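You operate a simulated robot arm through the tools that you are given. There is no shell and no other tool. Be economical: measure what you need, move in short steps, check, and stop when the job is done.

You run a simulated two-armed robot. Do the job below in one go: nothing can be reset, and whatever is moved stays where it is left.

JOB
Take the lid off the cup with the green band and lay it down on the top of the repair bench. Then put the grey cup from the desk top in the basin of the sink. Then put the foam corner from the desk top on top of the green head. Then push the bottom parts drawer shut. Then take the blue module and put it on the top of the repair bench. Then close the black door. Then put one of the bolts from the shelf under the repair bench on the orange striped plate. Then lift the lid of the small bin open. Do these in the order given. Set down upright: grey cup, blue module.

Only the result counts: the job must be done as asked and must still hold three seconds after the hand-in. Knocking over, shifting, dropping, spilling or breaking anything else fails it. A push-on lid holds only when it is set on centred and level and pressed home; a screw cap is set on level and turned clockwise until tight.

ROBOT AND FRAMES
Two 6-joint arms with fingered hands on one trunk, on a base that drives. Base frame: it is fixed to the floor where the robot stands at the start and does not move with it; the origin is under the middle of the robot, x ahead of it, y to its left, z up; the surface under the hand at the start is at about z = 0.86. Units: m, degrees, N and s.
The left shoulder is at the start at [0.05, 0.17, 1.083], the right one opposite. With the tool pointing down near the work surface each hand reaches from about 0.5 to 0.78 m from the robot's upright axis, wherever it stands, measured 20 degrees to its own side. Places, roughly: basin of the sink [-3.3, 2.6, 0.7]; black door [-1.2, 1.5, 0.4]; blue module [-1, 2.5, 1]; bolt (3x3x5 cm) [0.7, 1.5, 0.2]; bottom parts drawer [-1, 2.7, 1]; cup with the green band (8x8x9 cm) [0.6, 0.1, 0.9]; foam corner (7x7x7 cm) [-3.8, 0.3, 0.9]; green head (9x9x8 cm) [-3.7, 0.6, 0.9]; grey cup (8x8x11 cm) [-3.7, 0.5, 0.9]; lid of the small bin [-2.1, 1, 0.6]; orange striped plate (6x6x2 cm) [-1.3, 2.4, 0.8]; top of the repair bench [0.8, 0.5, 0.9]. Payload 3.5 kg a hand.
The TCP of each hand is the grasp point between the finger pads, 0.026 m short of the fingertips. In the tool frame z runs along the fingers and y along their closing line. The gripper opens to 0.132 m. The gripper's body begins 0.073 m behind the TCP. The gripper is a hand of 3 fingers: y runs from the thumb to the fingers, the wrist lies at [0, 0, -0.234] in the tool frame, and closing takes about 1.5 s.
Orientation is that of the tool frame in the base frame, as [roll, pitch, yaw] about the fixed x, y, z axes, in that order (R = Rz(yaw) Ry(pitch) Rx(roll)). With the fingers straight down and closing along the base's y, the tool's x points along the base's -x, its y along +y and its z along -z.

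CONTROLS
- The arms move only by the tool move_arm. It takes "left_commands", "right_commands" or both (then of equal length, played together; a hand with none holds still); each is a list of rows, each an object of numbers (a shift or turn left out is 0, a gripper value left out holds the last): "dx", "dy", "dz": the shift along the tool's x, y, z in units of 30 mm (1.0 is 30 mm); "wx", "wy", "wz": the turn, a rotation vector about the tool's x, y, z in units of 4 degrees (1.0 is 4 degrees); "gripper": the finger opening in m, from 0 to 0.132. In form: [{"dx": .., "dy": .., "dz": .., "wx": .., "wy": .., "wz": .., "gripper": ..}, ...]. A call has 1 to 12 rows; each row shifts and turns the commanded pose from where the row before left it, along the tool's axes as they then stand. A call with a number of a shift or a turn outside -1 to 1 is refused whole. A row lasts 0.2 s, in which the tool goes at most 0.05 m and 8.6 degrees; a call with a longer step from one row to the next is refused whole, and so is a gripper value outside its range. A pose out of reach is approached as far as the arm can. The call stops where the force on the tool passes 40 N (or 10 N more than at its start, if that is more) or the arm is blocked; 0.2 s more then pass. The fingers move at their own pace (about 0.153 m/s each) and stop on an object; they squeeze with about 25 N. The grip force told is the motor's: it shows also when the fingers shut on nothing. Time passes only in rows, and 0.2 s behind the last, so rows that do not move let the fingers close. It gives the time, the measured TCP pose, the force on the tool (base axes), the opening and the grip force at its end, in the units of the frame above (readings bear some noise), with the torque about the TCP (base axes, N m) and any sound that the robot's microphone picked up.
- Cameras (640 x 400 px; columns grow to the right, rows downward): "scene" is now at [0.0372, 0.0208, 1.6756]; the picture's right is [0.26, -0.96, 0.00], its down [-0.71, -0.19, -0.68] and it looks along [0.66, 0.18, -0.73] (base axes); focal length 286 px, centre (320, 200). "left" rides on the left gripper at [-0.062, 0.003, -0.092] in its tool frame; the picture's right is [-0.05, -1.00, 0.00], its down [0.83, -0.04, -0.56] and it looks along [0.55, -0.03, 0.83] (tool axes); focal length 230 px, centre (320, 200). "right" rides on the right gripper at [0.062, 0.003, -0.092] in its tool frame; the picture's right is [-0.05, 1.00, 0.00], its down [-0.83, -0.04, -0.56] and it looks along [-0.55, -0.03, 0.83] (tool axes); focal length 230 px, centre (320, 200). There is no depth. A picture from a camera that has moved, and an enlarged one, comes with that camera's place and axes in the base frame and with its lens.
- grab_frame(camera): a new picture of that camera. It takes no simulated time.
- move_column(by): slides the trunk up (or, below 0, down) by that many m; the arms and the scene camera ride with it, the base frame stays. It gives what a move gives, with no picture.
- roll_base(legs): drives the robot by 1 to 6 legs, each [ahead, left, turn to the left] in m, m and degrees, along the robot's own axes; the way and the turn of a leg run together, so that a leg with both is an arc; at most 1.5 m and 180 degrees a leg. The arms and the cameras ride along, it lands a little off, and it stops where it bumps. It gives what a move gives.
- set_grasp(shape, hand): the hand has 3 fingers and takes this shape, open, in about a second: jaw (thumb against the fingers, like two jaws); tri (thumb and two fingers); tip (a fingertip pinch); poke (one finger out to press); point (the index stretched); flat (the hand flat); cup (the hand cupped); fist (a fist). The gripper value then closes the fingers along that shape, each until it touches; the sizes above hold for jaw. It gives what a move gives, with no picture.
- head_to(pan, tilt): turns the head with the scene camera to pan (to the left, within 86 degrees either way) and tilt (down, from -29 to 69), counted from straight ahead of the robot. It gives what a move gives.
- enlarge(camera, box): a new picture of the part [left, top, right, bottom] of that camera's present view, enlarged. It takes no simulated time.
- finish_job(): hands the job in; it is judged then, once.

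Work in short steps. Places have to be worked out from the pictures, the camera data and where the tool is seen: move nearer, look again, correct. Check each grasp and each placing, and mend what went wrong. You have 186 turns and 154 pictures in all, those below and enlarged ones among them. Open the grippers and draw the arms clear of the work before you hand the job in, unless the task says otherwise; then end with one line.

The tools are called after "Call:" as name(argument=value, ...) on one line, values as JSON. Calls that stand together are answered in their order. move_arm: Moves the arms, as the interface text tells. Its arguments: {"type":"object","properties":{"left_commands":{"type":"array"},"right_commands":{"type":"array"}},"required":[]} The other tools are called the same way: move_column (by) slides the trunk up or down; set_grasp (shape, hand) gives the hand a shape; roll_base (legs) drives the base; head_to (pan, tilt) turns the head that bears the scene camera; grab_frame (camera) takes a picture; enlarge (camera, box) takes an enlarged picture of a part of a camera's view; finish_job () hands the job in.

At the start:

```text
clock: 0.0
left_position: [0.4932, 0.454, 1.23]
left_tool_rot: [179.8, 0.3, 180.0]
left_wrist_force: [0.5, -0.1, 0.6]
left_torque: [-0.04, -0.01, 0.01]
left_opening: 0.1318
left_gripper_force: 0.1
left_shape: jaw
right_position: [0.6153, -0.0856, 1.2107]
right_tool_rot: [179.9, 0.0, 180.0]
right_wrist_force: [-0.5, 0.4, 0.3]
right_torque: [0.02, 0.02, 0.02]
right_opening: 0.1318
right_gripper_force: 0.0
right_shape: jaw
trunk travel left (down, up): [-0.698, 0.012]
robot x, y, heading: [0.0006, 0.0002, 0.1]
head pan, tilt: [15.3, 47.0]
```

scene: 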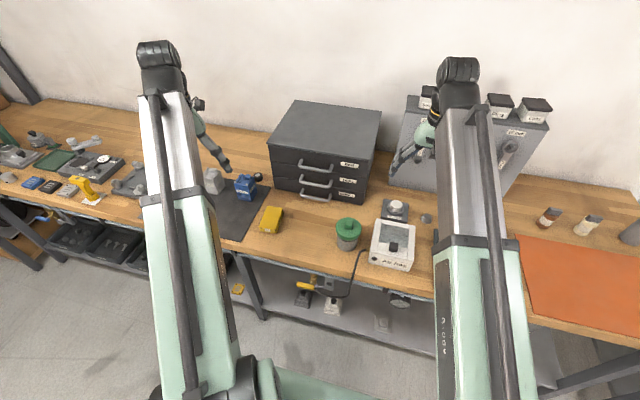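
right: 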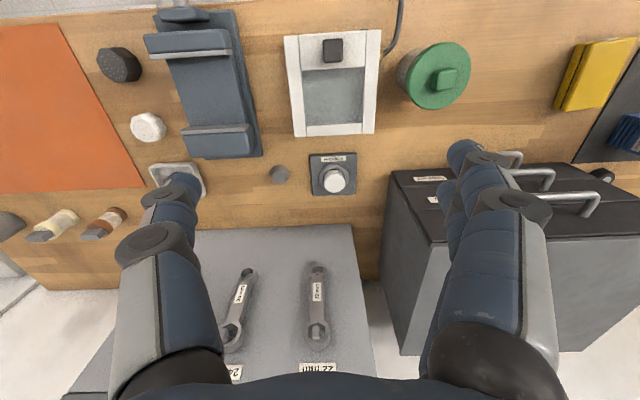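
left: 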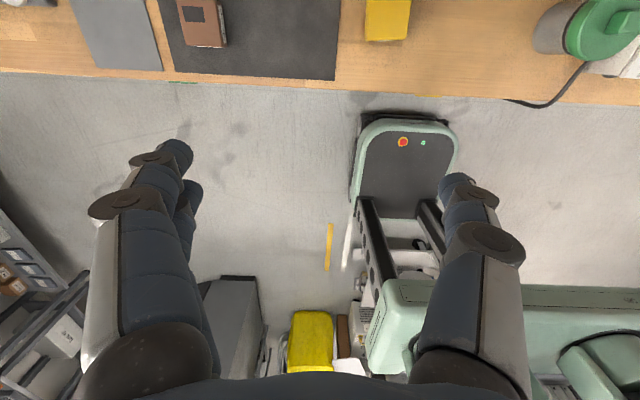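

I'll look more closely at the cup with the green band and its surroundings.

Call:
enlarge(camera="scene", box=[220, 160, 440, 300])

Call:
enlarge(camera="right", box=[270, 20, 530, 180])

```text
2.86 times, centred on (330, 230) of scene
camera zoom: at [0.0372, 0.0208, 1.6756], right [0.26, -0.96, 0.0], down [-0.71, -0.19, -0.68], along [0.66, 0.18, -0.73], focal length 817 px, centre (291, 114)
```

zoom: 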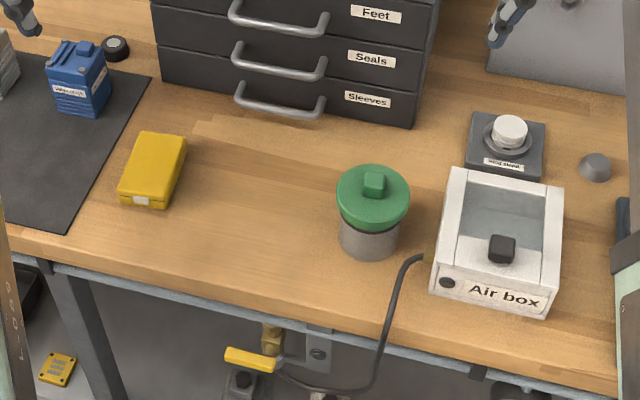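

```text
2.46 times, centred on (400, 100) of right
camera zoom: at [0.5541, -0.081, 1.3028], right [0.05, 1.0, 0.0], down [0.83, -0.04, 0.56], along [0.55, -0.03, -0.83], focal length 566 px, centre (123, 446)
```

zoom: 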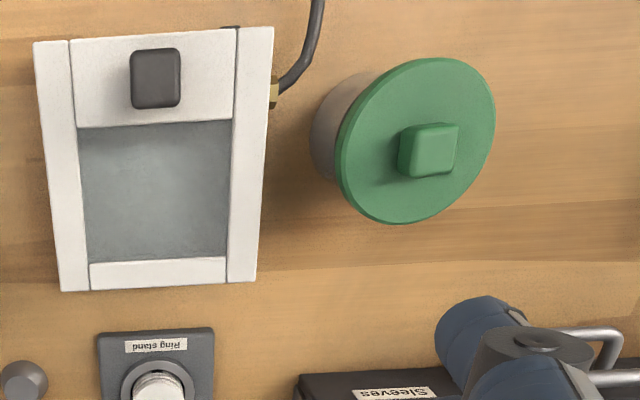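

The lid's knob is at about [0.597, 0.079, 0.97]. I'll bring the right hand over it at z≈1.07 and look.

Call:
move_arm(right_commands=[{"dy": 0.914, "dx": 0.1, "gripper": 0.07}, {"dy": 0.914, "dx": 0.1}, {"dy": 0.914, "dx": 0.1}, {"dy": 0.914, "dx": 0.1}, {"dy": 0.914, "dx": 0.1}, {"dy": 0.914, "dx": 0.1}, {"dz": 1}, {"dz": 1}, {"dz": 1}, {"dz": 1}, {"dz": 0.7}, {}])

Call:
grab_frame(camera="right")

Call:
grab_frame(camera="scene")

```text
clock: 2.6
left_position: [0.4927, 0.4543, 1.2296]
left_tool_rot: [179.8, 0.3, 180.0]
left_wrist_force: [-0.3, 0.2, 0.6]
left_torque: [0.0, 0.01, 0.03]
left_opening: 0.1323
left_gripper_force: 0.1
left_shape: jaw
right_position: [0.5978, 0.0805, 1.0684]
right_tool_rot: [180.0, 0.0, 179.9]
right_wrist_force: [0.1, -0.1, -0.2]
right_torque: [-0.05, 0.04, -0.02]
right_opening: 0.0706
right_gripper_force: 0.1
right_shape: jaw
trunk travel left (down, up): [-0.698, 0.012]
robot x, y, heading: [-0.0015, -0.0019, 0.1]
head pan, tilt: [15.3, 47.0]
```

```text
148 pictures are left
camera right: at [0.5362, 0.0841, 1.1609], right [0.05, 1.0, 0.0], down [0.83, -0.04, 0.56], along [0.56, -0.03, -0.83], focal length 230 px, centre (320, 200)
```

right: 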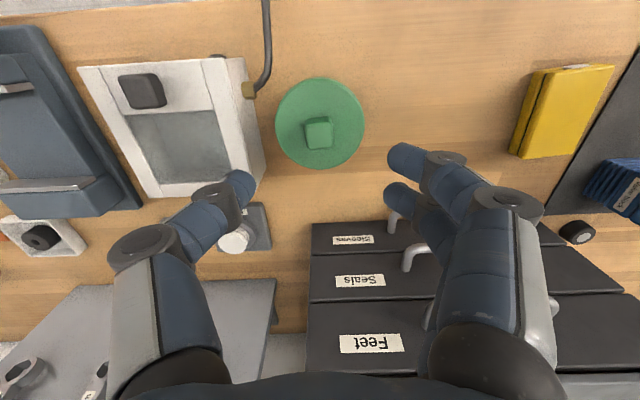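

```text
147 pictures are left
camera scene: at [0.0371, 0.0209, 1.6756], right [0.26, -0.96, 0.0], down [-0.71, -0.19, -0.68], along [0.66, 0.18, -0.73], focal length 286 px, centre (320, 200)
```

scene: 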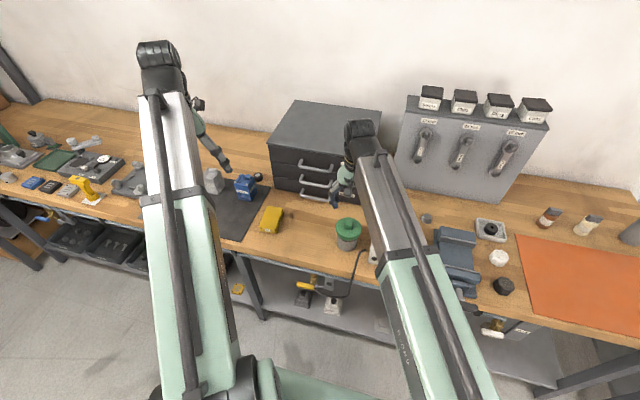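

The knob is right under the hand at [0.597, 0.080]. I'll descend to z≈0.984 and close on it.

Call:
move_arm(right_commands=[{"gripper": 0.05}, {"dz": 0.8}, {"dz": 0.8}, {"dz": 0.8}, {"dz": 0.4}, {"gripper": 0.0}, {}, {}, {}])

Call:
grab_frame(camera="right")

```text
clock: 4.6
left_position: [0.4916, 0.4542, 1.2292]
left_tool_rot: [179.8, 0.4, -180.0]
left_wrist_force: [0.0, 0.0, -0.2]
left_torque: [-0.02, 0.01, 0.03]
left_opening: 0.1318
left_gripper_force: 0.0
left_shape: jaw
right_position: [0.5986, 0.0787, 0.9855]
right_tool_rot: [-180.0, 0.0, -179.9]
right_wrist_force: [0.0, 0.1, -4.2]
right_torque: [0.0, 0.02, -0.03]
right_opening: 0.0184
right_gripper_force: 25.4
right_shape: jaw
trunk travel left (down, up): [-0.698, 0.012]
robot x, y, heading: [-0.0008, -0.0033, 0.2]
head pan, tilt: [15.3, 47.0]
```

```text
146 pictures are left
camera right: at [0.5367, 0.0834, 1.0771], right [0.05, 1.0, 0.0], down [0.83, -0.04, 0.56], along [0.55, -0.03, -0.83], focal length 230 px, centre (320, 200)
```

right: 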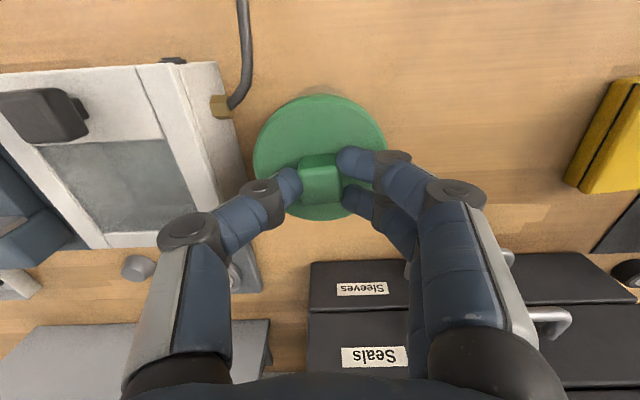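

The knob is held (opening 18 mm). I'll lift it gently by a couple of centimetres and check that the cup stays.

Call:
move_arm(right_commands=[{"dz": -0.15}, {"dz": -0.15}, {"dz": -0.2}, {"dz": -0.3}, {}])

Call:
grab_frame(camera="right")

Call:
enlarge(camera="scene", box=[260, 170, 420, 270])

```text
clock: 5.8
left_position: [0.4929, 0.4536, 1.2308]
left_tool_rot: [179.8, 0.3, 180.0]
left_wrist_force: [-0.2, 0.5, 1.2]
left_torque: [0.03, -0.01, -0.01]
left_opening: 0.1319
left_gripper_force: 0.1
left_shape: jaw
right_position: [0.5975, 0.0794, 1.0081]
right_tool_rot: [-180.0, 0.0, 180.0]
right_wrist_force: [-0.2, 0.3, -3.9]
right_torque: [0.02, 0.01, 0.0]
right_opening: 0.0181
right_gripper_force: 24.7
right_shape: jaw
trunk travel left (down, up): [-0.698, 0.012]
robot x, y, heading: [-0.0015, -0.0015, -0.1]
head pan, tilt: [15.3, 47.0]
```

```text
145 pictures are left
camera right: at [0.5364, 0.0839, 1.1014], right [0.05, 1.0, 0.0], down [0.83, -0.04, 0.56], along [0.55, -0.03, -0.83], focal length 230 px, centre (320, 200)
```

right: 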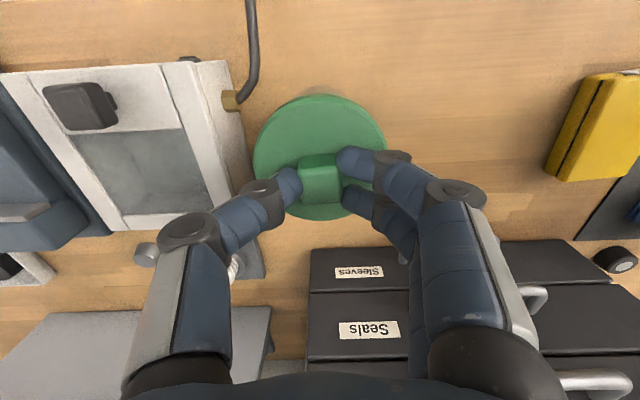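

```text
4.00 times, centred on (340, 220) of scene
camera zoom: at [0.0376, 0.0209, 1.6756], right [0.26, -0.96, 0.0], down [-0.71, -0.19, -0.68], along [0.66, 0.18, -0.73], focal length 1144 px, centre (240, 120)
```

zoom: 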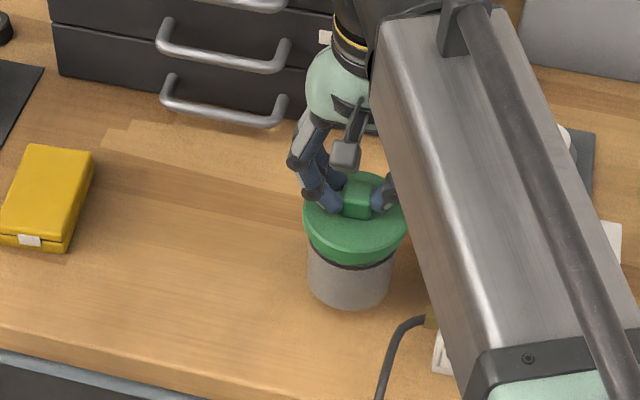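

The lid appears to be lifting, but the cup may be coming with it. I'll lift a bit more and check.

Call:
move_arm(right_commands=[{"dz": -0.4}, {"dz": -0.4}, {"dz": -0.2}, {}])

Call:
enlarge(camera="scene", box=[260, 170, 420, 270])

```text
clock: 6.8
left_position: [0.4925, 0.4542, 1.2302]
left_tool_rot: [179.8, 0.3, -180.0]
left_wrist_force: [0.2, 0.2, 0.6]
left_torque: [0.01, 0.03, -0.02]
left_opening: 0.1317
left_gripper_force: 0.1
left_shape: jaw
right_position: [0.5986, 0.0788, 1.0389]
right_tool_rot: [179.9, -0.1, 179.9]
right_wrist_force: [-0.1, -0.3, -4.0]
right_torque: [-0.01, 0.02, -0.02]
right_opening: 0.0184
right_gripper_force: 24.9
right_shape: jaw
trunk travel left (down, up): [-0.698, 0.012]
robot x, y, heading: [0.0029, 0.0017, 0.2]
head pan, tilt: [15.3, 47.0]
```

```text
4.00 times, centred on (340, 220) of scene
camera zoom: at [0.0375, 0.0209, 1.6756], right [0.26, -0.96, 0.0], down [-0.71, -0.19, -0.68], along [0.66, 0.18, -0.73], focal length 1144 px, centre (240, 120)
```

zoom: 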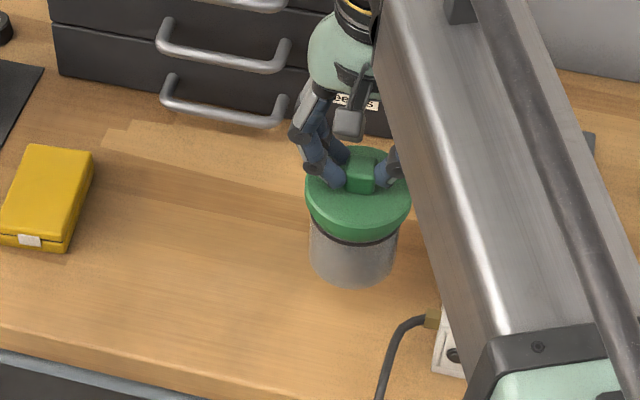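

The lid is push-fit and the cup is coming up with it, so I'll hold the cup body with the left hand in the air. First I turn the left hand to point along -y with a horizontal closing line, raising the right hand slightly.

Call:
move_arm(left_commands=[{"wx": 0.9623, "wy": -0.9623, "wz": 0.9623, "gripper": 0.13}, {"wx": 0.9623, "wy": -0.9623, "wz": 0.9623}, {"wx": 0.9623, "wy": -0.9623, "wz": 0.9623}, {"wx": 0.9623, "wy": -0.9623, "wz": 0.9623}, {"wx": 0.9623, "wy": -0.9623, "wz": 0.9623}, {"wx": 0.9623, "wy": -0.9623, "wz": 0.9623}, {"wx": 0.9623, "wy": -0.9623, "wz": 0.9623}, {"wx": 0.9623, "wy": -0.9623, "wz": 0.9623}, {"wx": 0.9623, "wy": -0.9623, "wz": 0.9623}], right_commands=[{"dz": -0.25}, {"dz": -0.25}, {"dz": -0.25}, {"dz": -0.25}, {"dz": -0.25}, {"dz": -0.25}, {"dz": -0.25}, {"dz": -0.25}, {}])

Call:
move_arm(left_commands=[{"wx": 0.9623, "wy": -0.9623, "wz": 0.9623}, {"wx": 0.9623, "wy": -0.9623, "wz": 0.9623}, {"wx": 0.9623, "wy": -0.9623, "wz": 0.9623}, {"wx": 0.9623, "wy": -0.9623, "wz": 0.9623}, {"wx": 0.9623, "wy": -0.9623, "wz": 0.9623}, {"wx": 0.9623, "wy": -0.9623, "wz": 0.9623}, {"wx": 0.9623, "wy": -0.9623, "wz": 0.9623}, {"wx": 0.9623, "wy": -0.9623, "wz": 0.9623}, {"wx": 0.9623, "wy": -0.9623, "wz": 0.9623}, {}])

```text
clock: 8.8
left_position: [0.5149, 0.4443, 1.21]
left_tool_rot: [-154.1, 42.3, 153.2]
left_wrist_force: [1.0, 0.3, -0.4]
left_torque: [-0.03, -0.01, 0.02]
left_opening: 0.1303
left_gripper_force: 0.1
left_shape: jaw
left hand out of reach, approached as far as the arm can: row 8, 9
right_position: [0.5981, 0.0801, 1.0988]
right_tool_rot: [179.9, 0.0, 180.0]
right_wrist_force: [1.3, -0.2, -3.5]
right_torque: [0.01, -0.04, 0.0]
right_opening: 0.0182
right_gripper_force: 25.2
right_shape: jaw
trunk travel left (down, up): [-0.698, 0.012]
robot x, y, heading: [0.0024, 0.0, -0.0]
head pan, tilt: [15.3, 47.0]
```

```text
clock: 11.0
left_position: [0.6738, 0.253, 1.1381]
left_tool_rot: [132.0, 89.5, 43.9]
left_wrist_force: [0.3, 0.2, 0.1]
left_torque: [0.0, -0.01, -0.01]
left_opening: 0.1304
left_gripper_force: 0.0
left_shape: jaw
left hand out of reach, approached as far as the arm can: row 1, 2, 3, 4, 5, 6, 7, 8, 9
right_position: [0.5981, 0.0805, 1.0991]
right_tool_rot: [180.0, 0.0, -180.0]
right_wrist_force: [-0.2, 0.9, -3.4]
right_torque: [0.0, -0.01, 0.02]
right_opening: 0.0183
right_gripper_force: 24.8
right_shape: jaw
trunk travel left (down, up): [-0.698, 0.012]
robot x, y, heading: [-0.0009, 0.0014, 0.0]
head pan, tilt: [15.3, 47.0]
```

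The left hand now points along -y, though shifted by reach. I'll move it down and toward x≈0.6, staying clear of the cup.

Call:
move_arm(left_commands=[{"dx": 0.5, "dy": -0.28}, {"dx": 0.5, "dy": -0.28}, {"dx": 0.5, "dy": -0.28}, {"dx": 0.5, "dy": -0.28}, {}])

Call:
grab_frame(camera="scene")

Call:
grab_frame(camera="left")

```text
clock: 12.2
left_position: [0.6522, 0.2332, 1.0763]
left_tool_rot: [128.0, 89.6, 38.6]
left_wrist_force: [0.3, -0.5, 0.5]
left_torque: [0.07, 0.0, 0.03]
left_opening: 0.1301
left_gripper_force: 0.1
left_shape: jaw
left hand out of reach, approached as far as the arm can: row 1, 2, 4
right_position: [0.5992, 0.0799, 1.0991]
right_tool_rot: [-180.0, 0.0, -179.9]
right_wrist_force: [-0.8, 1.0, -4.5]
right_torque: [0.0, 0.03, 0.0]
right_opening: 0.0182
right_gripper_force: 25.5
right_shape: jaw
trunk travel left (down, up): [-0.698, 0.012]
robot x, y, heading: [0.0029, 0.0005, 0.1]
head pan, tilt: [15.3, 47.0]
```

```text
142 pictures are left
camera scene: at [0.0375, 0.0209, 1.6756], right [0.26, -0.96, 0.0], down [-0.71, -0.19, -0.68], along [0.66, 0.18, -0.73], focal length 286 px, centre (320, 200)
```

scene: 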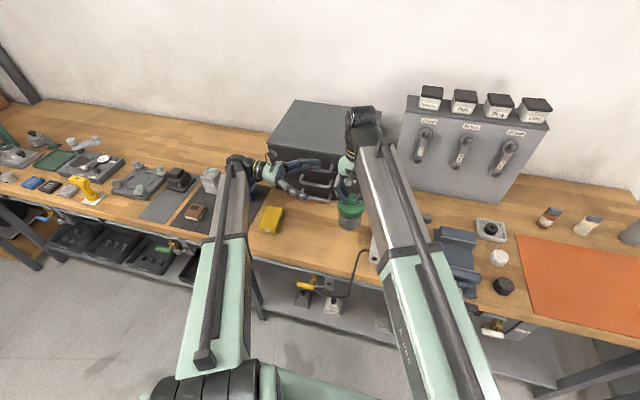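

```text
141 pictures are left
camera left: at [0.6542, 0.3241, 1.138], right [-1.0, -0.01, 0.05], down [-0.04, 0.56, -0.83], along [-0.02, -0.83, -0.56], focal length 230 px, centre (320, 200)
```

left: 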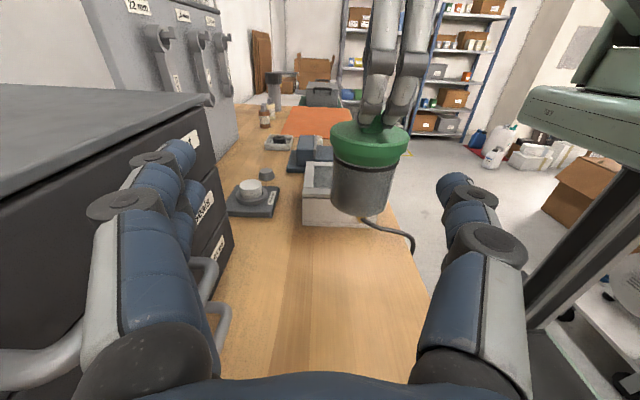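

The cup is in view ahead of the left hand. I'll line up at x≈0.60, z≈1.006.

Call:
move_arm(left_commands=[{"dx": 0.39, "dy": -0.295}, {"dx": 0.39, "dy": -0.295}, {"dx": 0.39, "dy": -0.295}, {"dx": 0.39, "dy": -0.295}, {"dx": 0.39, "dy": -0.295}, {"dx": 0.39, "dy": -0.295}, {}])

Call:
grab_frame(camera="left")

```text
clock: 13.8
left_position: [0.6043, 0.2205, 1.0036]
left_tool_rot: [136.7, 89.6, 47.0]
left_wrist_force: [-0.2, 0.6, 1.1]
left_torque: [-0.03, -0.02, 0.0]
left_opening: 0.1304
left_gripper_force: 0.0
left_shape: jaw
left hand out of reach, approached as far as the arm can: row 2, 4, 6
right_position: [0.5987, 0.0795, 1.0996]
right_tool_rot: [180.0, 0.0, -179.9]
right_wrist_force: [0.6, 0.2, -3.5]
right_torque: [0.0, 0.0, 0.0]
right_opening: 0.0183
right_gripper_force: 24.5
right_shape: jaw
trunk travel left (down, up): [-0.698, 0.012]
robot x, y, heading: [-0.0001, 0.0023, -0.0]
head pan, tilt: [15.3, 47.0]
```

```text
140 pictures are left
camera left: at [0.6067, 0.3127, 1.0667], right [-1.0, -0.01, 0.05], down [-0.04, 0.56, -0.83], along [-0.02, -0.83, -0.56], focal length 230 px, centre (320, 200)
```

left: 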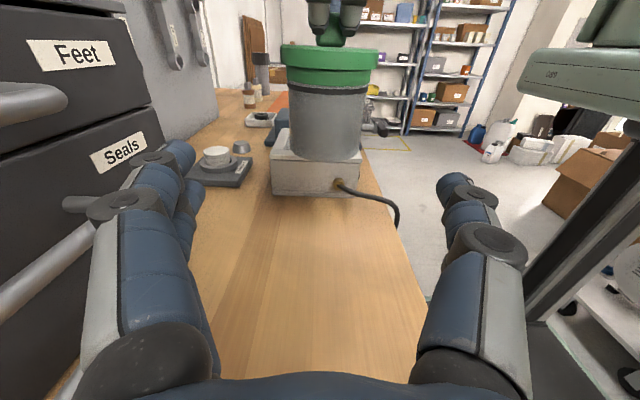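

The cup body is level with the hand and centred. I'll advance around it and close.

Call:
move_arm(left_commands=[{"dz": 0.6, "dy": -0.1}, {"dz": 0.8, "dy": -0.1}, {"dz": 0.8}, {"dz": 0.8}, {"dz": 0.8}, {"dz": 0.8}, {}])

Call:
grab_frame(camera="left")

```text
clock: 15.4
left_position: [0.5977, 0.0833, 1.0025]
left_tool_rot: [117.9, 89.8, 28.0]
left_wrist_force: [0.1, -0.1, -0.8]
left_torque: [-0.03, 0.01, 0.02]
left_opening: 0.1299
left_gripper_force: 0.0
left_shape: jaw
right_position: [0.5974, 0.0795, 1.0997]
right_tool_rot: [-179.9, -0.1, -179.9]
right_wrist_force: [0.4, 0.2, -3.4]
right_torque: [-0.01, 0.02, -0.02]
right_opening: 0.0183
right_gripper_force: 24.9
right_shape: jaw
trunk travel left (down, up): [-0.698, 0.012]
robot x, y, heading: [-0.0025, -0.0016, 0.0]
head pan, tilt: [15.3, 47.0]
```

```text
139 pictures are left
camera left: at [0.6006, 0.1747, 1.0655], right [-1.0, 0.0, 0.05], down [-0.04, 0.56, -0.83], along [-0.03, -0.83, -0.56], focal length 230 px, centre (320, 200)
```

left: 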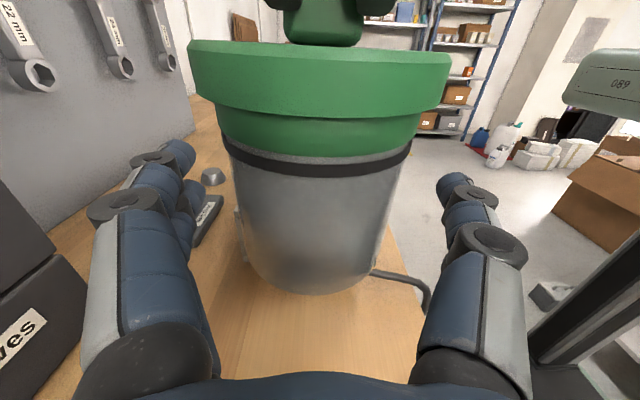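

Well centred; closing the left hand on the cup body.

Call:
move_arm(left_commands=[{"gripper": 0.05}, {}, {}, {}, {}, {}, {}])

Call:
grab_frame(camera="left")

```text
clock: 17.0
left_position: [0.598, 0.0828, 1.0034]
left_tool_rot: [118.1, 89.7, 28.1]
left_wrist_force: [-0.4, -2.5, -0.4]
left_torque: [0.05, -0.05, 0.17]
left_opening: 0.0574
left_gripper_force: 25.2
left_shape: jaw
right_position: [0.5991, 0.0796, 1.0988]
right_tool_rot: [-180.0, -0.1, -180.0]
right_wrist_force: [0.5, 1.2, -2.1]
right_torque: [0.15, 0.02, -0.19]
right_opening: 0.0182
right_gripper_force: 24.7
right_shape: jaw
trunk travel left (down, up): [-0.698, 0.012]
robot x, y, heading: [0.0018, 0.0021, 0.0]
head pan, tilt: [15.3, 47.0]
```

```text
138 pictures are left
camera left: at [0.6006, 0.1747, 1.0656], right [-1.0, 0.0, 0.05], down [-0.04, 0.56, -0.83], along [-0.03, -0.83, -0.56], focal length 230 px, centre (320, 200)
```

left: 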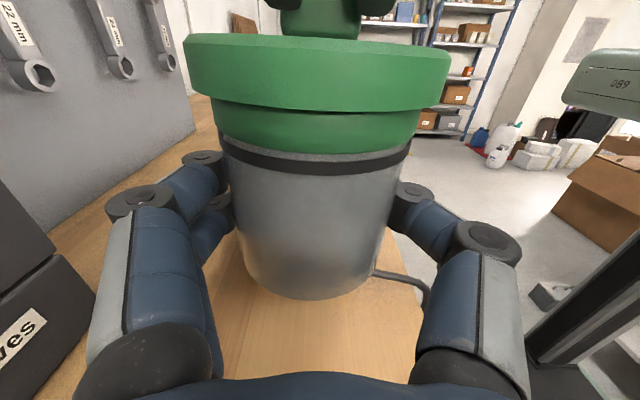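

The cup is gripped. Now I pull the lid straight up with the right hand while the left holds.

Call:
move_arm(right_commands=[{"dz": -0.2}, {"dz": -0.2}, {"dz": -0.3}, {"dz": -0.3}, {}])

Call:
grab_frame(camera="left")

```text
clock: 18.2
left_position: [0.5969, 0.0812, 1.0037]
left_tool_rot: [118.1, 89.8, 28.0]
left_wrist_force: [-0.1, 0.1, -0.6]
left_torque: [0.01, 0.01, 0.0]
left_opening: 0.0559
left_gripper_force: 25.3
left_shape: jaw
right_position: [0.5983, 0.0794, 1.1289]
right_tool_rot: [-180.0, 0.0, -180.0]
right_wrist_force: [0.1, -0.8, -1.0]
right_torque: [0.01, -0.01, -0.03]
right_opening: 0.018
right_gripper_force: 24.7
right_shape: jaw
trunk travel left (down, up): [-0.698, 0.012]
robot x, y, heading: [-0.0001, 0.0003, -0.0]
head pan, tilt: [15.3, 47.0]
heard: snap
```

```text
137 pictures are left
camera left: at [0.6006, 0.1748, 1.0657], right [-1.0, 0.0, 0.05], down [-0.04, 0.56, -0.83], along [-0.03, -0.83, -0.56], focal length 230 px, centre (320, 200)
```

left: 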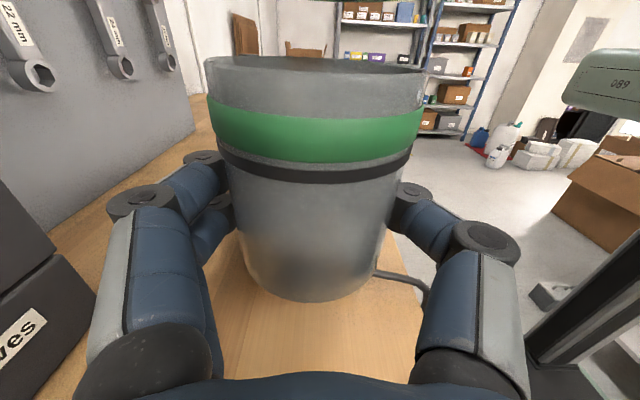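

The lid popped off cleanly. I'll raise the right hand with the lid, then carry the cup left and back out of the way with the left hand.

Call:
move_arm(right_commands=[{"dz": -0.8}, {"dz": -0.8}, {"dz": -0.4}, {}])

Call:
move_arm(left_commands=[{"dz": -0.77, "dy": -0.36, "dx": -0.27}, {"dz": -0.77, "dy": -0.36, "dx": -0.27}, {"dz": -0.77, "dy": -0.36, "dx": -0.27}, {"dz": -0.77, "dy": -0.36, "dx": -0.27}, {"dz": -0.77, "dy": -0.36, "dx": -0.27}, {"dz": -0.77, "dy": -0.36, "dx": -0.27}, {"dz": -0.77, "dy": -0.36, "dx": -0.27}, {"dz": -0.77, "dy": -0.36, "dx": -0.27}, {"dz": -0.77, "dy": -0.36, "dx": -0.27}, {"dz": -0.77, "dy": -0.36, "dx": -0.27}, {}])

Call:
grab_frame(camera="scene")

Call:
grab_frame(camera="right")

```text
clock: 19.2
left_position: [0.5973, 0.0835, 1.0026]
left_tool_rot: [118.0, 89.9, 28.0]
left_wrist_force: [0.4, -0.6, 0.1]
left_torque: [0.01, 0.01, -0.01]
left_opening: 0.0561
left_gripper_force: 24.9
left_shape: jaw
right_position: [0.5988, 0.0803, 1.1904]
right_tool_rot: [180.0, -0.1, -179.9]
right_wrist_force: [0.0, 0.1, -0.8]
right_torque: [-0.04, -0.06, -0.01]
right_opening: 0.0182
right_gripper_force: 24.5
right_shape: jaw
trunk travel left (down, up): [-0.698, 0.012]
robot x, y, heading: [0.0017, 0.0057, 0.1]
head pan, tilt: [15.3, 47.0]
```

```text
clock: 21.6
left_position: [0.5487, 0.1885, 1.0551]
left_tool_rot: [133.7, 89.6, 44.3]
left_wrist_force: [-0.5, 0.3, -3.5]
left_torque: [0.02, 0.0, -0.02]
left_opening: 0.0559
left_gripper_force: 25.3
left_shape: jaw
left hand out of reach, approached as far as the arm can: row 5, 6, 7, 8, 9, 10
right_position: [0.5981, 0.0797, 1.1901]
right_tool_rot: [180.0, 0.0, -180.0]
right_wrist_force: [0.1, -0.5, -0.6]
right_torque: [-0.03, 0.02, 0.03]
right_opening: 0.0181
right_gripper_force: 24.7
right_shape: jaw
trunk travel left (down, up): [-0.698, 0.012]
robot x, y, heading: [0.0039, -0.0008, 0.1]
head pan, tilt: [15.3, 47.0]
```

```text
136 pictures are left
camera scene: at [0.0375, 0.021, 1.6756], right [0.26, -0.96, 0.0], down [-0.71, -0.19, -0.68], along [0.66, 0.18, -0.73], focal length 286 px, centre (320, 200)
```

scene: 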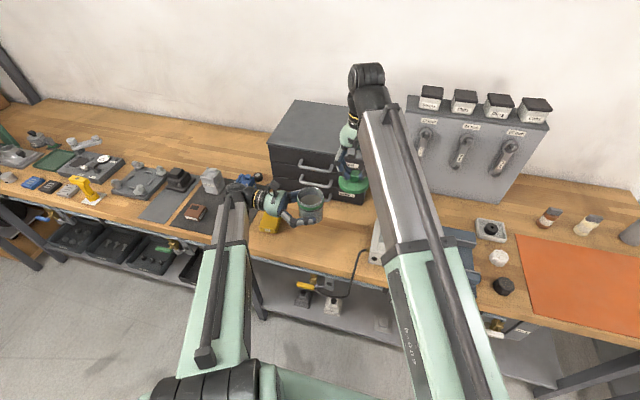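

```text
135 pictures are left
camera right: at [0.5366, 0.0839, 1.2819], right [0.05, 1.0, 0.0], down [0.83, -0.04, 0.56], along [0.55, -0.03, -0.83], focal length 230 px, centre (320, 200)
```

right: 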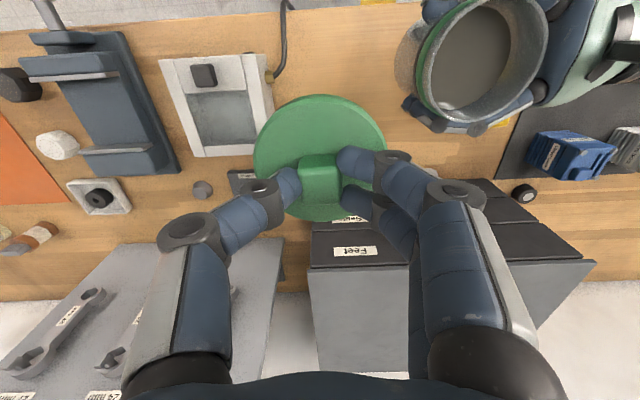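

The left hand can't back away in this orientation, so I'll yaw it 44° about the vertical (cup stays upright) to be able to withdraw.

Call:
move_arm(left_commands=[{"wx": -1}, {"wx": -1}, {"wx": -1}, {"wx": -1}, {"wx": -1}, {"wx": -1}, {"wx": -1}, {"wx": -1}, {"wx": -1}, {"wx": -1}, {"wx": -1}, {}])

```text
clock: 24.2
left_position: [0.5548, 0.1911, 1.0508]
left_tool_rot: [67.2, 89.7, 21.3]
left_wrist_force: [0.0, -0.9, -3.4]
left_torque: [-0.02, -0.02, 0.01]
left_opening: 0.0556
left_gripper_force: 24.9
left_shape: jaw
left hand out of reach, approached as far as the arm can: row 11
right_position: [0.5965, 0.081, 1.1893]
right_tool_rot: [180.0, 0.0, 180.0]
right_wrist_force: [-0.1, 0.6, -0.7]
right_torque: [-0.03, 0.0, -0.01]
right_opening: 0.0182
right_gripper_force: 25.1
right_shape: jaw
trunk travel left (down, up): [-0.698, 0.012]
robot x, y, heading: [-0.001, -0.0009, -0.3]
head pan, tilt: [15.3, 47.0]
```

Now I translate the cup to about [0.50, 0.38, 1.08].

Call:
move_arm(left_commands=[{"dz": -0.83, "dy": 0.44, "dx": -0.12}, {"dz": -0.83, "dy": 0.44, "dx": -0.12}, {"dz": -0.83, "dy": 0.44, "dx": -0.12}, {"dz": -0.83, "dy": 0.44, "dx": -0.12}, {"dz": -0.83, "dy": 0.44, "dx": -0.12}, {"dz": -0.83, "dy": 0.44, "dx": -0.12}, {"dz": -0.83, "dy": 0.44, "dx": -0.12}, {}])

Call:
grab_frame(camera="scene")

```text
clock: 26.0
left_position: [0.5008, 0.3811, 1.0768]
left_tool_rot: [74.4, 89.6, 28.4]
left_wrist_force: [0.2, -0.7, -3.6]
left_torque: [-0.02, 0.01, 0.04]
left_opening: 0.0557
left_gripper_force: 25.1
left_shape: jaw
right_position: [0.5979, 0.0801, 1.1905]
right_tool_rot: [-180.0, -0.1, 180.0]
right_wrist_force: [0.4, -0.9, 0.2]
right_torque: [0.04, 0.01, 0.03]
right_opening: 0.0181
right_gripper_force: 24.6
right_shape: jaw
trunk travel left (down, up): [-0.698, 0.012]
robot x, y, heading: [0.0001, 0.0, -0.0]
head pan, tilt: [15.3, 47.0]
```

```text
134 pictures are left
camera scene: at [0.0375, 0.0208, 1.6756], right [0.26, -0.96, 0.0], down [-0.71, -0.19, -0.68], along [0.66, 0.18, -0.73], focal length 286 px, centre (320, 200)
```

scene: 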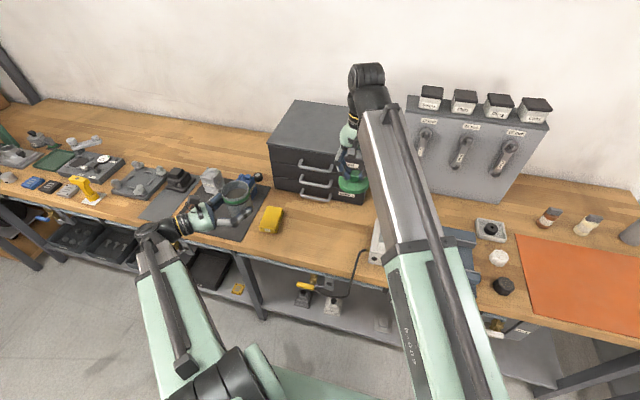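

The area left of the cup's old spot is free. I'll move the lid to y≈0.20 and lower it to z≈0.935.

Call:
move_arm(right_commands=[{"dy": 1}, {"dy": 1}, {"dy": 1}, {"dy": 1}, {"dz": 1}, {"dz": 1}, {"dz": 1}, {"dz": 1}, {"dz": 1}, {"dz": 1}, {"dz": 1}, {"dz": 1}])

Call:
move_arm(right_commands=[{"dz": 0.5}, {}])

Call:
enlarge(camera="scene", box=[240, 170, 400, 270])

```text
clock: 28.6
left_position: [0.4999, 0.3812, 1.0768]
left_tool_rot: [72.0, 89.7, 25.9]
left_wrist_force: [-0.8, 0.2, -3.1]
left_torque: [-0.01, -0.02, 0.02]
left_opening: 0.0558
left_gripper_force: 25.3
left_shape: jaw
right_position: [0.598, 0.2014, 0.9471]
right_tool_rot: [-179.9, 0.0, 180.0]
right_wrist_force: [0.0, -0.3, -1.1]
right_torque: [0.01, 0.01, -0.02]
right_opening: 0.0182
right_gripper_force: 24.7
right_shape: jaw
trunk travel left (down, up): [-0.698, 0.012]
robot x, y, heading: [-0.0001, -0.0038, 0.1]
head pan, tilt: [15.3, 47.0]
```

```text
clock: 29.2
left_position: [0.4996, 0.3806, 1.0763]
left_tool_rot: [71.8, 89.7, 25.8]
left_wrist_force: [0.6, -0.2, -4.1]
left_torque: [-0.02, 0.0, 0.04]
left_opening: 0.0557
left_gripper_force: 25.1
left_shape: jaw
right_position: [0.5987, 0.2004, 0.9343]
right_tool_rot: [180.0, 0.0, -179.9]
right_wrist_force: [0.6, -0.5, -0.1]
right_torque: [0.0, -0.02, 0.01]
right_opening: 0.0181
right_gripper_force: 24.7
right_shape: jaw
trunk travel left (down, up): [-0.698, 0.012]
robot x, y, heading: [0.0003, 0.0041, -0.3]
head pan, tilt: [15.3, 47.0]
```

```text
4.00 times, centred on (320, 220) of scene
camera zoom: at [0.0373, 0.021, 1.6756], right [0.26, -0.96, 0.0], down [-0.71, -0.19, -0.68], along [0.66, 0.18, -0.73], focal length 1144 px, centre (320, 120)
```

zoom: 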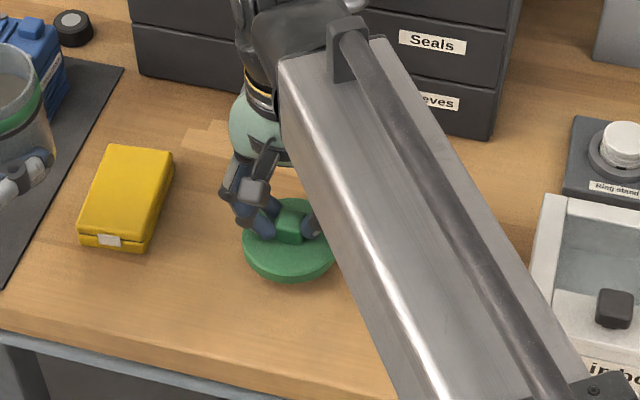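

Close to the surface; lowering in small steps until contact.

Call:
move_arm(right_commands=[{"dz": 0.15}, {"dz": 0.15}, {"dz": 0.15}, {}])

```text
clock: 30.2
left_position: [0.5003, 0.3803, 1.0766]
left_tool_rot: [71.9, 89.6, 26.0]
left_wrist_force: [0.7, -0.4, -3.5]
left_torque: [0.01, -0.03, 0.0]
left_opening: 0.0557
left_gripper_force: 25.5
left_shape: jaw
right_position: [0.5978, 0.2012, 0.9208]
right_tool_rot: [-179.9, 0.0, -180.0]
right_wrist_force: [0.4, -1.0, -1.6]
right_torque: [0.0, -0.02, -0.01]
right_opening: 0.018
right_gripper_force: 25.2
right_shape: jaw
trunk travel left (down, up): [-0.698, 0.012]
robot x, y, heading: [-0.0, 0.0023, 0.2]
head pan, tilt: [15.3, 47.0]
```

Call:
move_arm(right_commands=[{"dz": 0.1}, {"dz": 0.1}, {"dz": 0.1}, {}])

```text
clock: 31.2
left_position: [0.5006, 0.3798, 1.0775]
left_tool_rot: [71.9, 89.8, 25.9]
left_wrist_force: [0.3, -0.1, -4.1]
left_torque: [0.0, 0.02, 0.0]
left_opening: 0.0557
left_gripper_force: 25.1
left_shape: jaw
right_position: [0.5983, 0.1992, 0.9126]
right_tool_rot: [180.0, 0.0, -179.9]
right_wrist_force: [-0.4, 0.4, -0.3]
right_torque: [-0.02, 0.01, -0.03]
right_opening: 0.0183
right_gripper_force: 24.8
right_shape: jaw
trunk travel left (down, up): [-0.698, 0.012]
robot x, y, heading: [0.0003, -0.0015, -0.0]
head pan, tilt: [15.3, 47.0]
```

Still no contact; continuing down in 3 mm steps.

Call:
move_arm(right_commands=[{"dz": 0.1}, {"dz": 0.1}, {"dz": 0.1}, {}])

Call:
grab_frame(camera="right")

```text
clock: 32.2
left_position: [0.5005, 0.3796, 1.0769]
left_tool_rot: [71.1, 89.6, 25.2]
left_wrist_force: [0.1, -0.6, -2.3]
left_torque: [-0.05, 0.01, -0.02]
left_opening: 0.0556
left_gripper_force: 24.8
left_shape: jaw
right_position: [0.5973, 0.2002, 0.9057]
right_tool_rot: [179.9, 0.2, 180.0]
right_wrist_force: [1.6, -0.7, 27.3]
right_torque: [0.03, -0.04, 0.03]
right_opening: 0.02
right_gripper_force: 25.1
right_shape: jaw
trunk travel left (down, up): [-0.698, 0.012]
robot x, y, heading: [-0.0, -0.0016, -0.0]
head pan, tilt: [15.3, 47.0]
```

```text
132 pictures are left
camera right: at [0.5358, 0.2035, 0.9976], right [0.05, 1.0, 0.0], down [0.83, -0.04, 0.56], along [0.56, -0.03, -0.83], focal length 230 px, centre (320, 200)
```

right: 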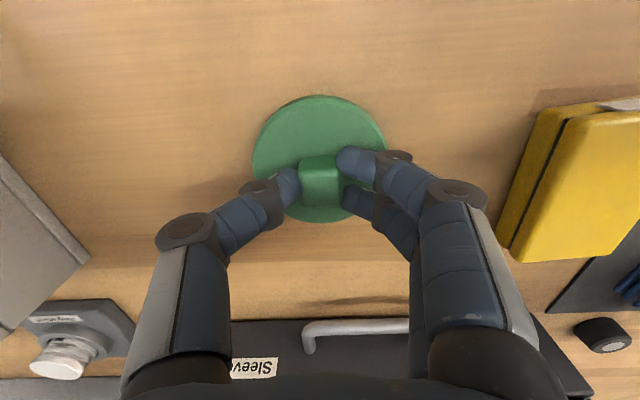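

Contact with the bench. I'll release the lid, raise the right hand and check that the lid lies flat.

Call:
move_arm(right_commands=[{"gripper": 0.06}, {}, {}, {}, {"dz": -0.8}, {"dz": -1}, {"dz": -1}, {"dz": -1}, {"dz": -1}, {"dz": -1}, {"dz": -1}, {"dz": -1}])

Call:
grab_frame(camera="right")

```text
clock: 34.8
left_position: [0.5004, 0.3793, 1.0761]
left_tool_rot: [71.5, 89.7, 25.7]
left_wrist_force: [0.4, -0.5, -3.2]
left_torque: [-0.02, -0.02, 0.0]
left_opening: 0.0558
left_gripper_force: 25.8
left_shape: jaw
right_position: [0.5975, 0.1998, 1.1355]
right_tool_rot: [180.0, 0.0, 180.0]
right_wrist_force: [-0.4, 0.6, 0.8]
right_torque: [0.05, 0.02, -0.01]
right_opening: 0.0595
right_gripper_force: 0.0
right_shape: jaw
trunk travel left (down, up): [-0.698, 0.012]
robot x, y, heading: [0.0041, -0.002, -0.1]
head pan, tilt: [15.3, 47.0]
```

```text
131 pictures are left
camera right: at [0.5359, 0.2038, 1.2294], right [0.05, 1.0, 0.0], down [0.83, -0.04, 0.56], along [0.55, -0.03, -0.83], focal length 230 px, centre (320, 200)
```

right: 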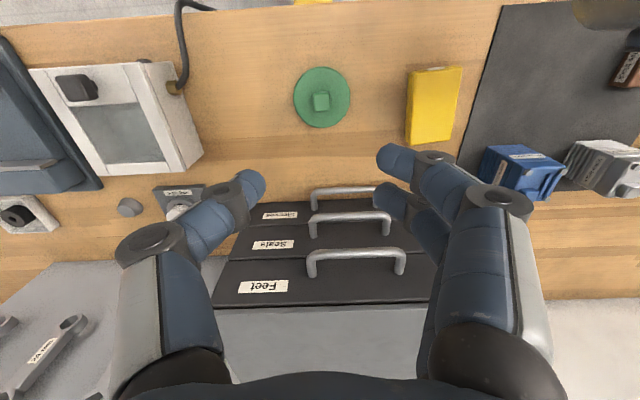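

The lid lies flat. Next, a handover: right hand rises with fingers open while the left brings the cup to about [0.555, 0.195].

Call:
move_arm(right_commands=[{"dz": -0.9, "gripper": 0.13}, {"dz": -0.9}, {"dz": -0.9}, {"dz": -0.9}, {"dz": -0.9, "dx": 0.5}, {"dx": 0.5}, {"dx": 0.4}, {}, {}], left_commands=[{}, {"dz": 0.82, "dy": -0.43}, {"dz": 0.82, "dy": -0.43}, {"dz": 0.82, "dy": -0.43}, {"dz": 0.82, "dy": -0.43}, {"dz": 0.82, "dy": -0.43}, {"dz": 0.82, "dy": -0.43}, {"dz": 0.82, "dy": -0.43}, {}])

Call:
grab_frame(camera="right")

Call:
grab_frame(camera="left")

```text
clock: 36.8
left_position: [0.5622, 0.1983, 1.074]
left_tool_rot: [66.0, 89.6, 20.1]
left_wrist_force: [0.2, 0.5, -4.3]
left_torque: [0.0, -0.01, 0.04]
left_opening: 0.0559
left_gripper_force: 24.7
left_shape: jaw
left hand out of reach, approached as far as the arm can: row 8
right_position: [0.5443, 0.1927, 1.2667]
right_tool_rot: [-180.0, 0.1, -180.0]
right_wrist_force: [-0.2, 0.4, -1.4]
right_torque: [0.02, -0.02, -0.01]
right_opening: 0.13
right_gripper_force: 0.1
right_shape: jaw
right hand out of reach, approached as far as the arm can: row 3, 4
trunk travel left (down, up): [-0.698, 0.012]
robot x, y, heading: [0.0021, -0.0008, -0.0]
head pan, tilt: [15.3, 47.0]
```

```text
130 pictures are left
camera right: at [0.4823, 0.1954, 1.3588], right [0.05, 1.0, 0.0], down [0.83, -0.04, 0.56], along [0.55, -0.03, -0.83], focal length 230 px, centre (320, 200)
```

right: 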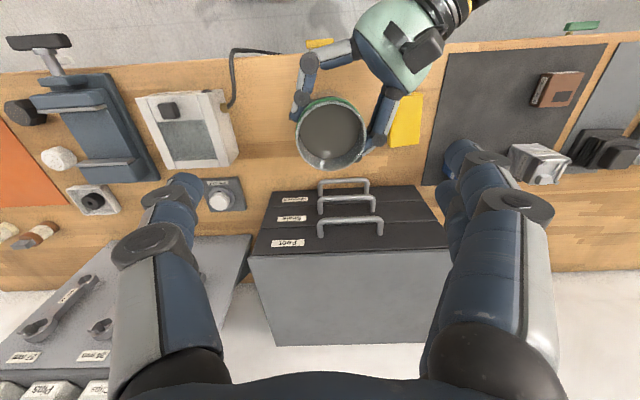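

```text
129 pictures are left
camera left: at [0.4993, 0.2664, 1.1363], right [-0.72, -0.69, 0.05], down [-0.41, 0.37, -0.83], along [0.56, -0.62, -0.55], focal length 230 px, centre (320, 200)
```

left: 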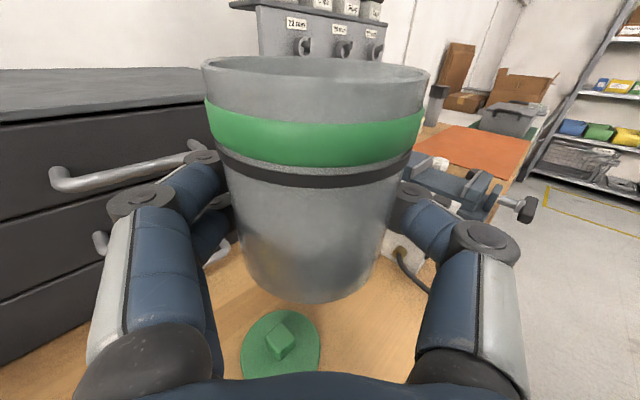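

The cup rim is near [0.556, 0.202, 1.128]. I'll lower the right hand above it to z≈1.165 and look before going on.

Call:
move_arm(right_commands=[{"dx": -0.2, "dy": 0.15}, {"dx": -0.2, "dy": 0.15, "dz": 0.5}, {"dz": 0.6}, {"dz": 0.8}, {"dz": 0.8}, {"dz": 0.7}, {}])

Call:
grab_frame(camera="right")

Call:
grab_frame(camera="left")

```text
clock: 38.4
left_position: [0.5616, 0.198, 1.0733]
left_tool_rot: [67.6, 89.6, 21.6]
left_wrist_force: [0.5, 1.2, -3.6]
left_torque: [0.0, 0.0, 0.0]
left_opening: 0.0557
left_gripper_force: 25.1
left_shape: jaw
right_position: [0.5557, 0.2003, 1.1651]
right_tool_rot: [-180.0, 0.0, -180.0]
right_wrist_force: [0.0, -0.6, -1.7]
right_torque: [0.01, 0.04, -0.02]
right_opening: 0.1298
right_gripper_force: 0.0
right_shape: jaw
trunk travel left (down, up): [-0.698, 0.012]
robot x, y, heading: [-0.0023, -0.0006, 0.0]
head pan, tilt: [15.3, 47.0]
```

```text
128 pictures are left
camera right: at [0.4944, 0.2043, 1.2572], right [0.05, 1.0, 0.0], down [0.83, -0.04, 0.56], along [0.55, -0.03, -0.83], focal length 230 px, centre (320, 200)
```

right: 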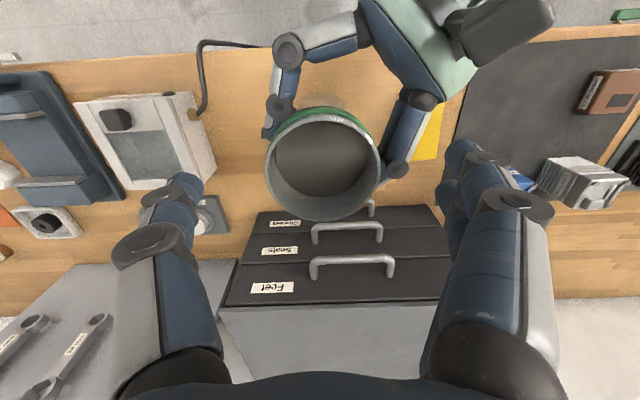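

```text
127 pictures are left
camera left: at [0.4993, 0.2664, 1.1363], right [-0.72, -0.69, 0.05], down [-0.41, 0.37, -0.83], along [0.56, -0.62, -0.55], focal length 230 px, centre (320, 200)
```

left: 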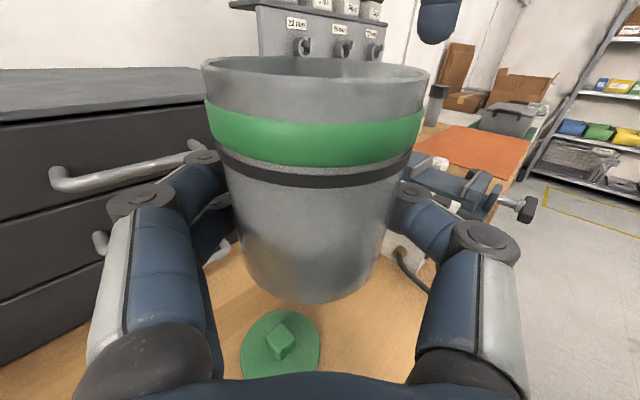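

Aligned. Lowering to z≈1.134 (fingertips just above the left fingers) and closing on the rim.

Call:
move_arm(right_commands=[{"dz": 0.35, "dy": 0.08}, {"dz": 0.35}, {"dz": 0.33}, {}, {"gripper": 0.05}, {}, {}, {}, {}, {}])

Call:
grab_frame(camera="right")

Call:
grab_frame(camera="left")

```text
clock: 40.6
left_position: [0.5607, 0.1976, 1.0733]
left_tool_rot: [66.2, 89.6, 20.2]
left_wrist_force: [1.6, 1.5, -2.7]
left_torque: [-0.09, 0.08, 0.2]
left_opening: 0.0555
left_gripper_force: 25.4
left_shape: jaw
right_position: [0.5556, 0.2038, 1.1334]
right_tool_rot: [180.0, 0.0, 180.0]
right_wrist_force: [-2.0, -2.3, -0.7]
right_torque: [0.03, 0.07, -0.24]
right_opening: 0.0632
right_gripper_force: 25.4
right_shape: jaw
trunk travel left (down, up): [-0.698, 0.012]
robot x, y, heading: [0.0016, 0.0035, -0.1]
head pan, tilt: [15.3, 47.0]
```

```text
126 pictures are left
camera right: at [0.4945, 0.2073, 1.226], right [0.05, 1.0, 0.0], down [0.83, -0.04, 0.56], along [0.55, -0.03, -0.83], focal length 230 px, centre (320, 200)
```

right: 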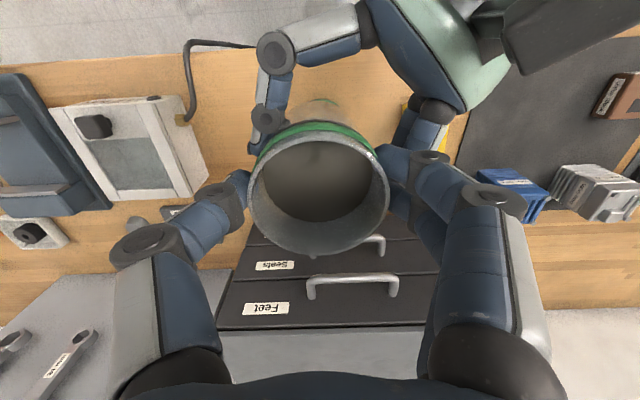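

```text
125 pictures are left
camera left: at [0.4994, 0.2664, 1.1363], right [-0.72, -0.69, 0.05], down [-0.41, 0.37, -0.83], along [0.56, -0.62, -0.55], focal length 230 px, centre (320, 200)
```

left: 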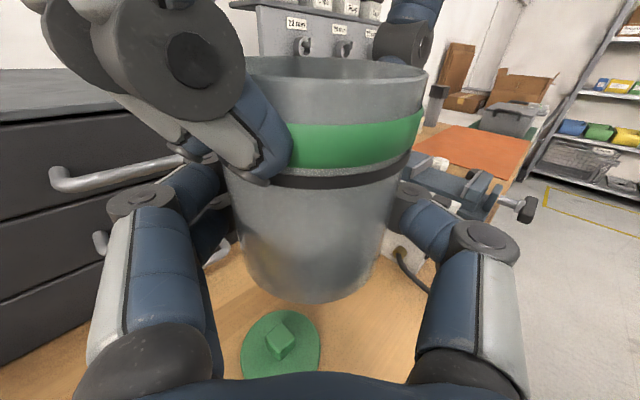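

The right hand grips the rim (opening 63 mm). Now I open the left hand moderately and withdraw it backwards.

Call:
move_arm(left_commands=[{"gripper": 0.095}, {}, {}, {"dz": -0.5}, {"dz": -0.8}, {"dz": -1}, {"dz": -1}, {"dz": -1}, {"dz": -1}, {}])

Call:
grab_frame(camera="scene")

Call:
grab_frame(camera="left")

```text
clock: 42.8
left_position: [0.4596, 0.3165, 1.0693]
left_tool_rot: [72.6, 89.7, 26.6]
left_wrist_force: [0.9, 0.2, 0.7]
left_torque: [0.01, -0.01, -0.01]
left_opening: 0.0947
left_gripper_force: 0.1
left_shape: jaw
left hand out of reach, approached as far as the arm can: row 4, 5, 6
right_position: [0.5565, 0.2046, 1.1326]
right_tool_rot: [-179.9, 0.1, 180.0]
right_wrist_force: [0.5, -0.7, 0.1]
right_torque: [0.04, 0.03, -0.03]
right_opening: 0.0629
right_gripper_force: 25.2
right_shape: jaw
trunk travel left (down, up): [-0.698, 0.012]
robot x, y, heading: [0.0017, 0.0007, -0.1]
head pan, tilt: [15.3, 47.0]
```

```text
124 pictures are left
camera scene: at [0.0376, 0.0208, 1.6756], right [0.26, -0.96, 0.0], down [-0.71, -0.19, -0.68], along [0.66, 0.18, -0.73], focal length 286 px, centre (320, 200)
```

scene: 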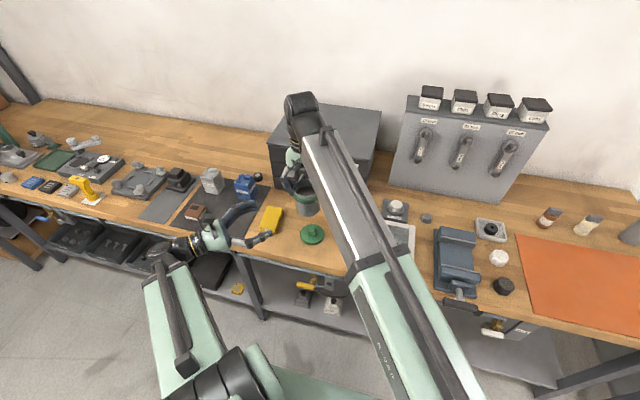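

```text
123 pictures are left
camera left: at [0.3973, 0.3862, 1.1319], right [-0.72, -0.69, 0.05], down [-0.41, 0.37, -0.83], along [0.56, -0.62, -0.55], focal length 230 px, centre (320, 200)
```

left: 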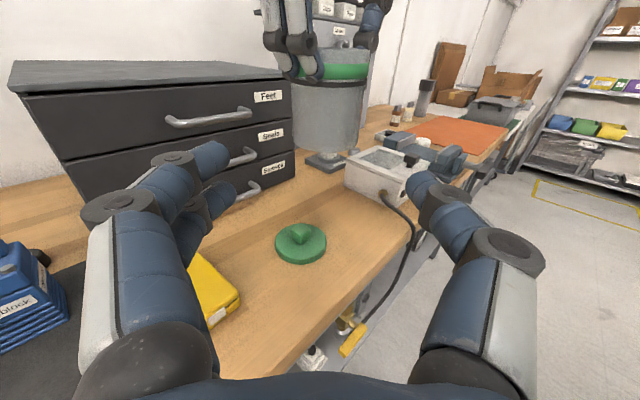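

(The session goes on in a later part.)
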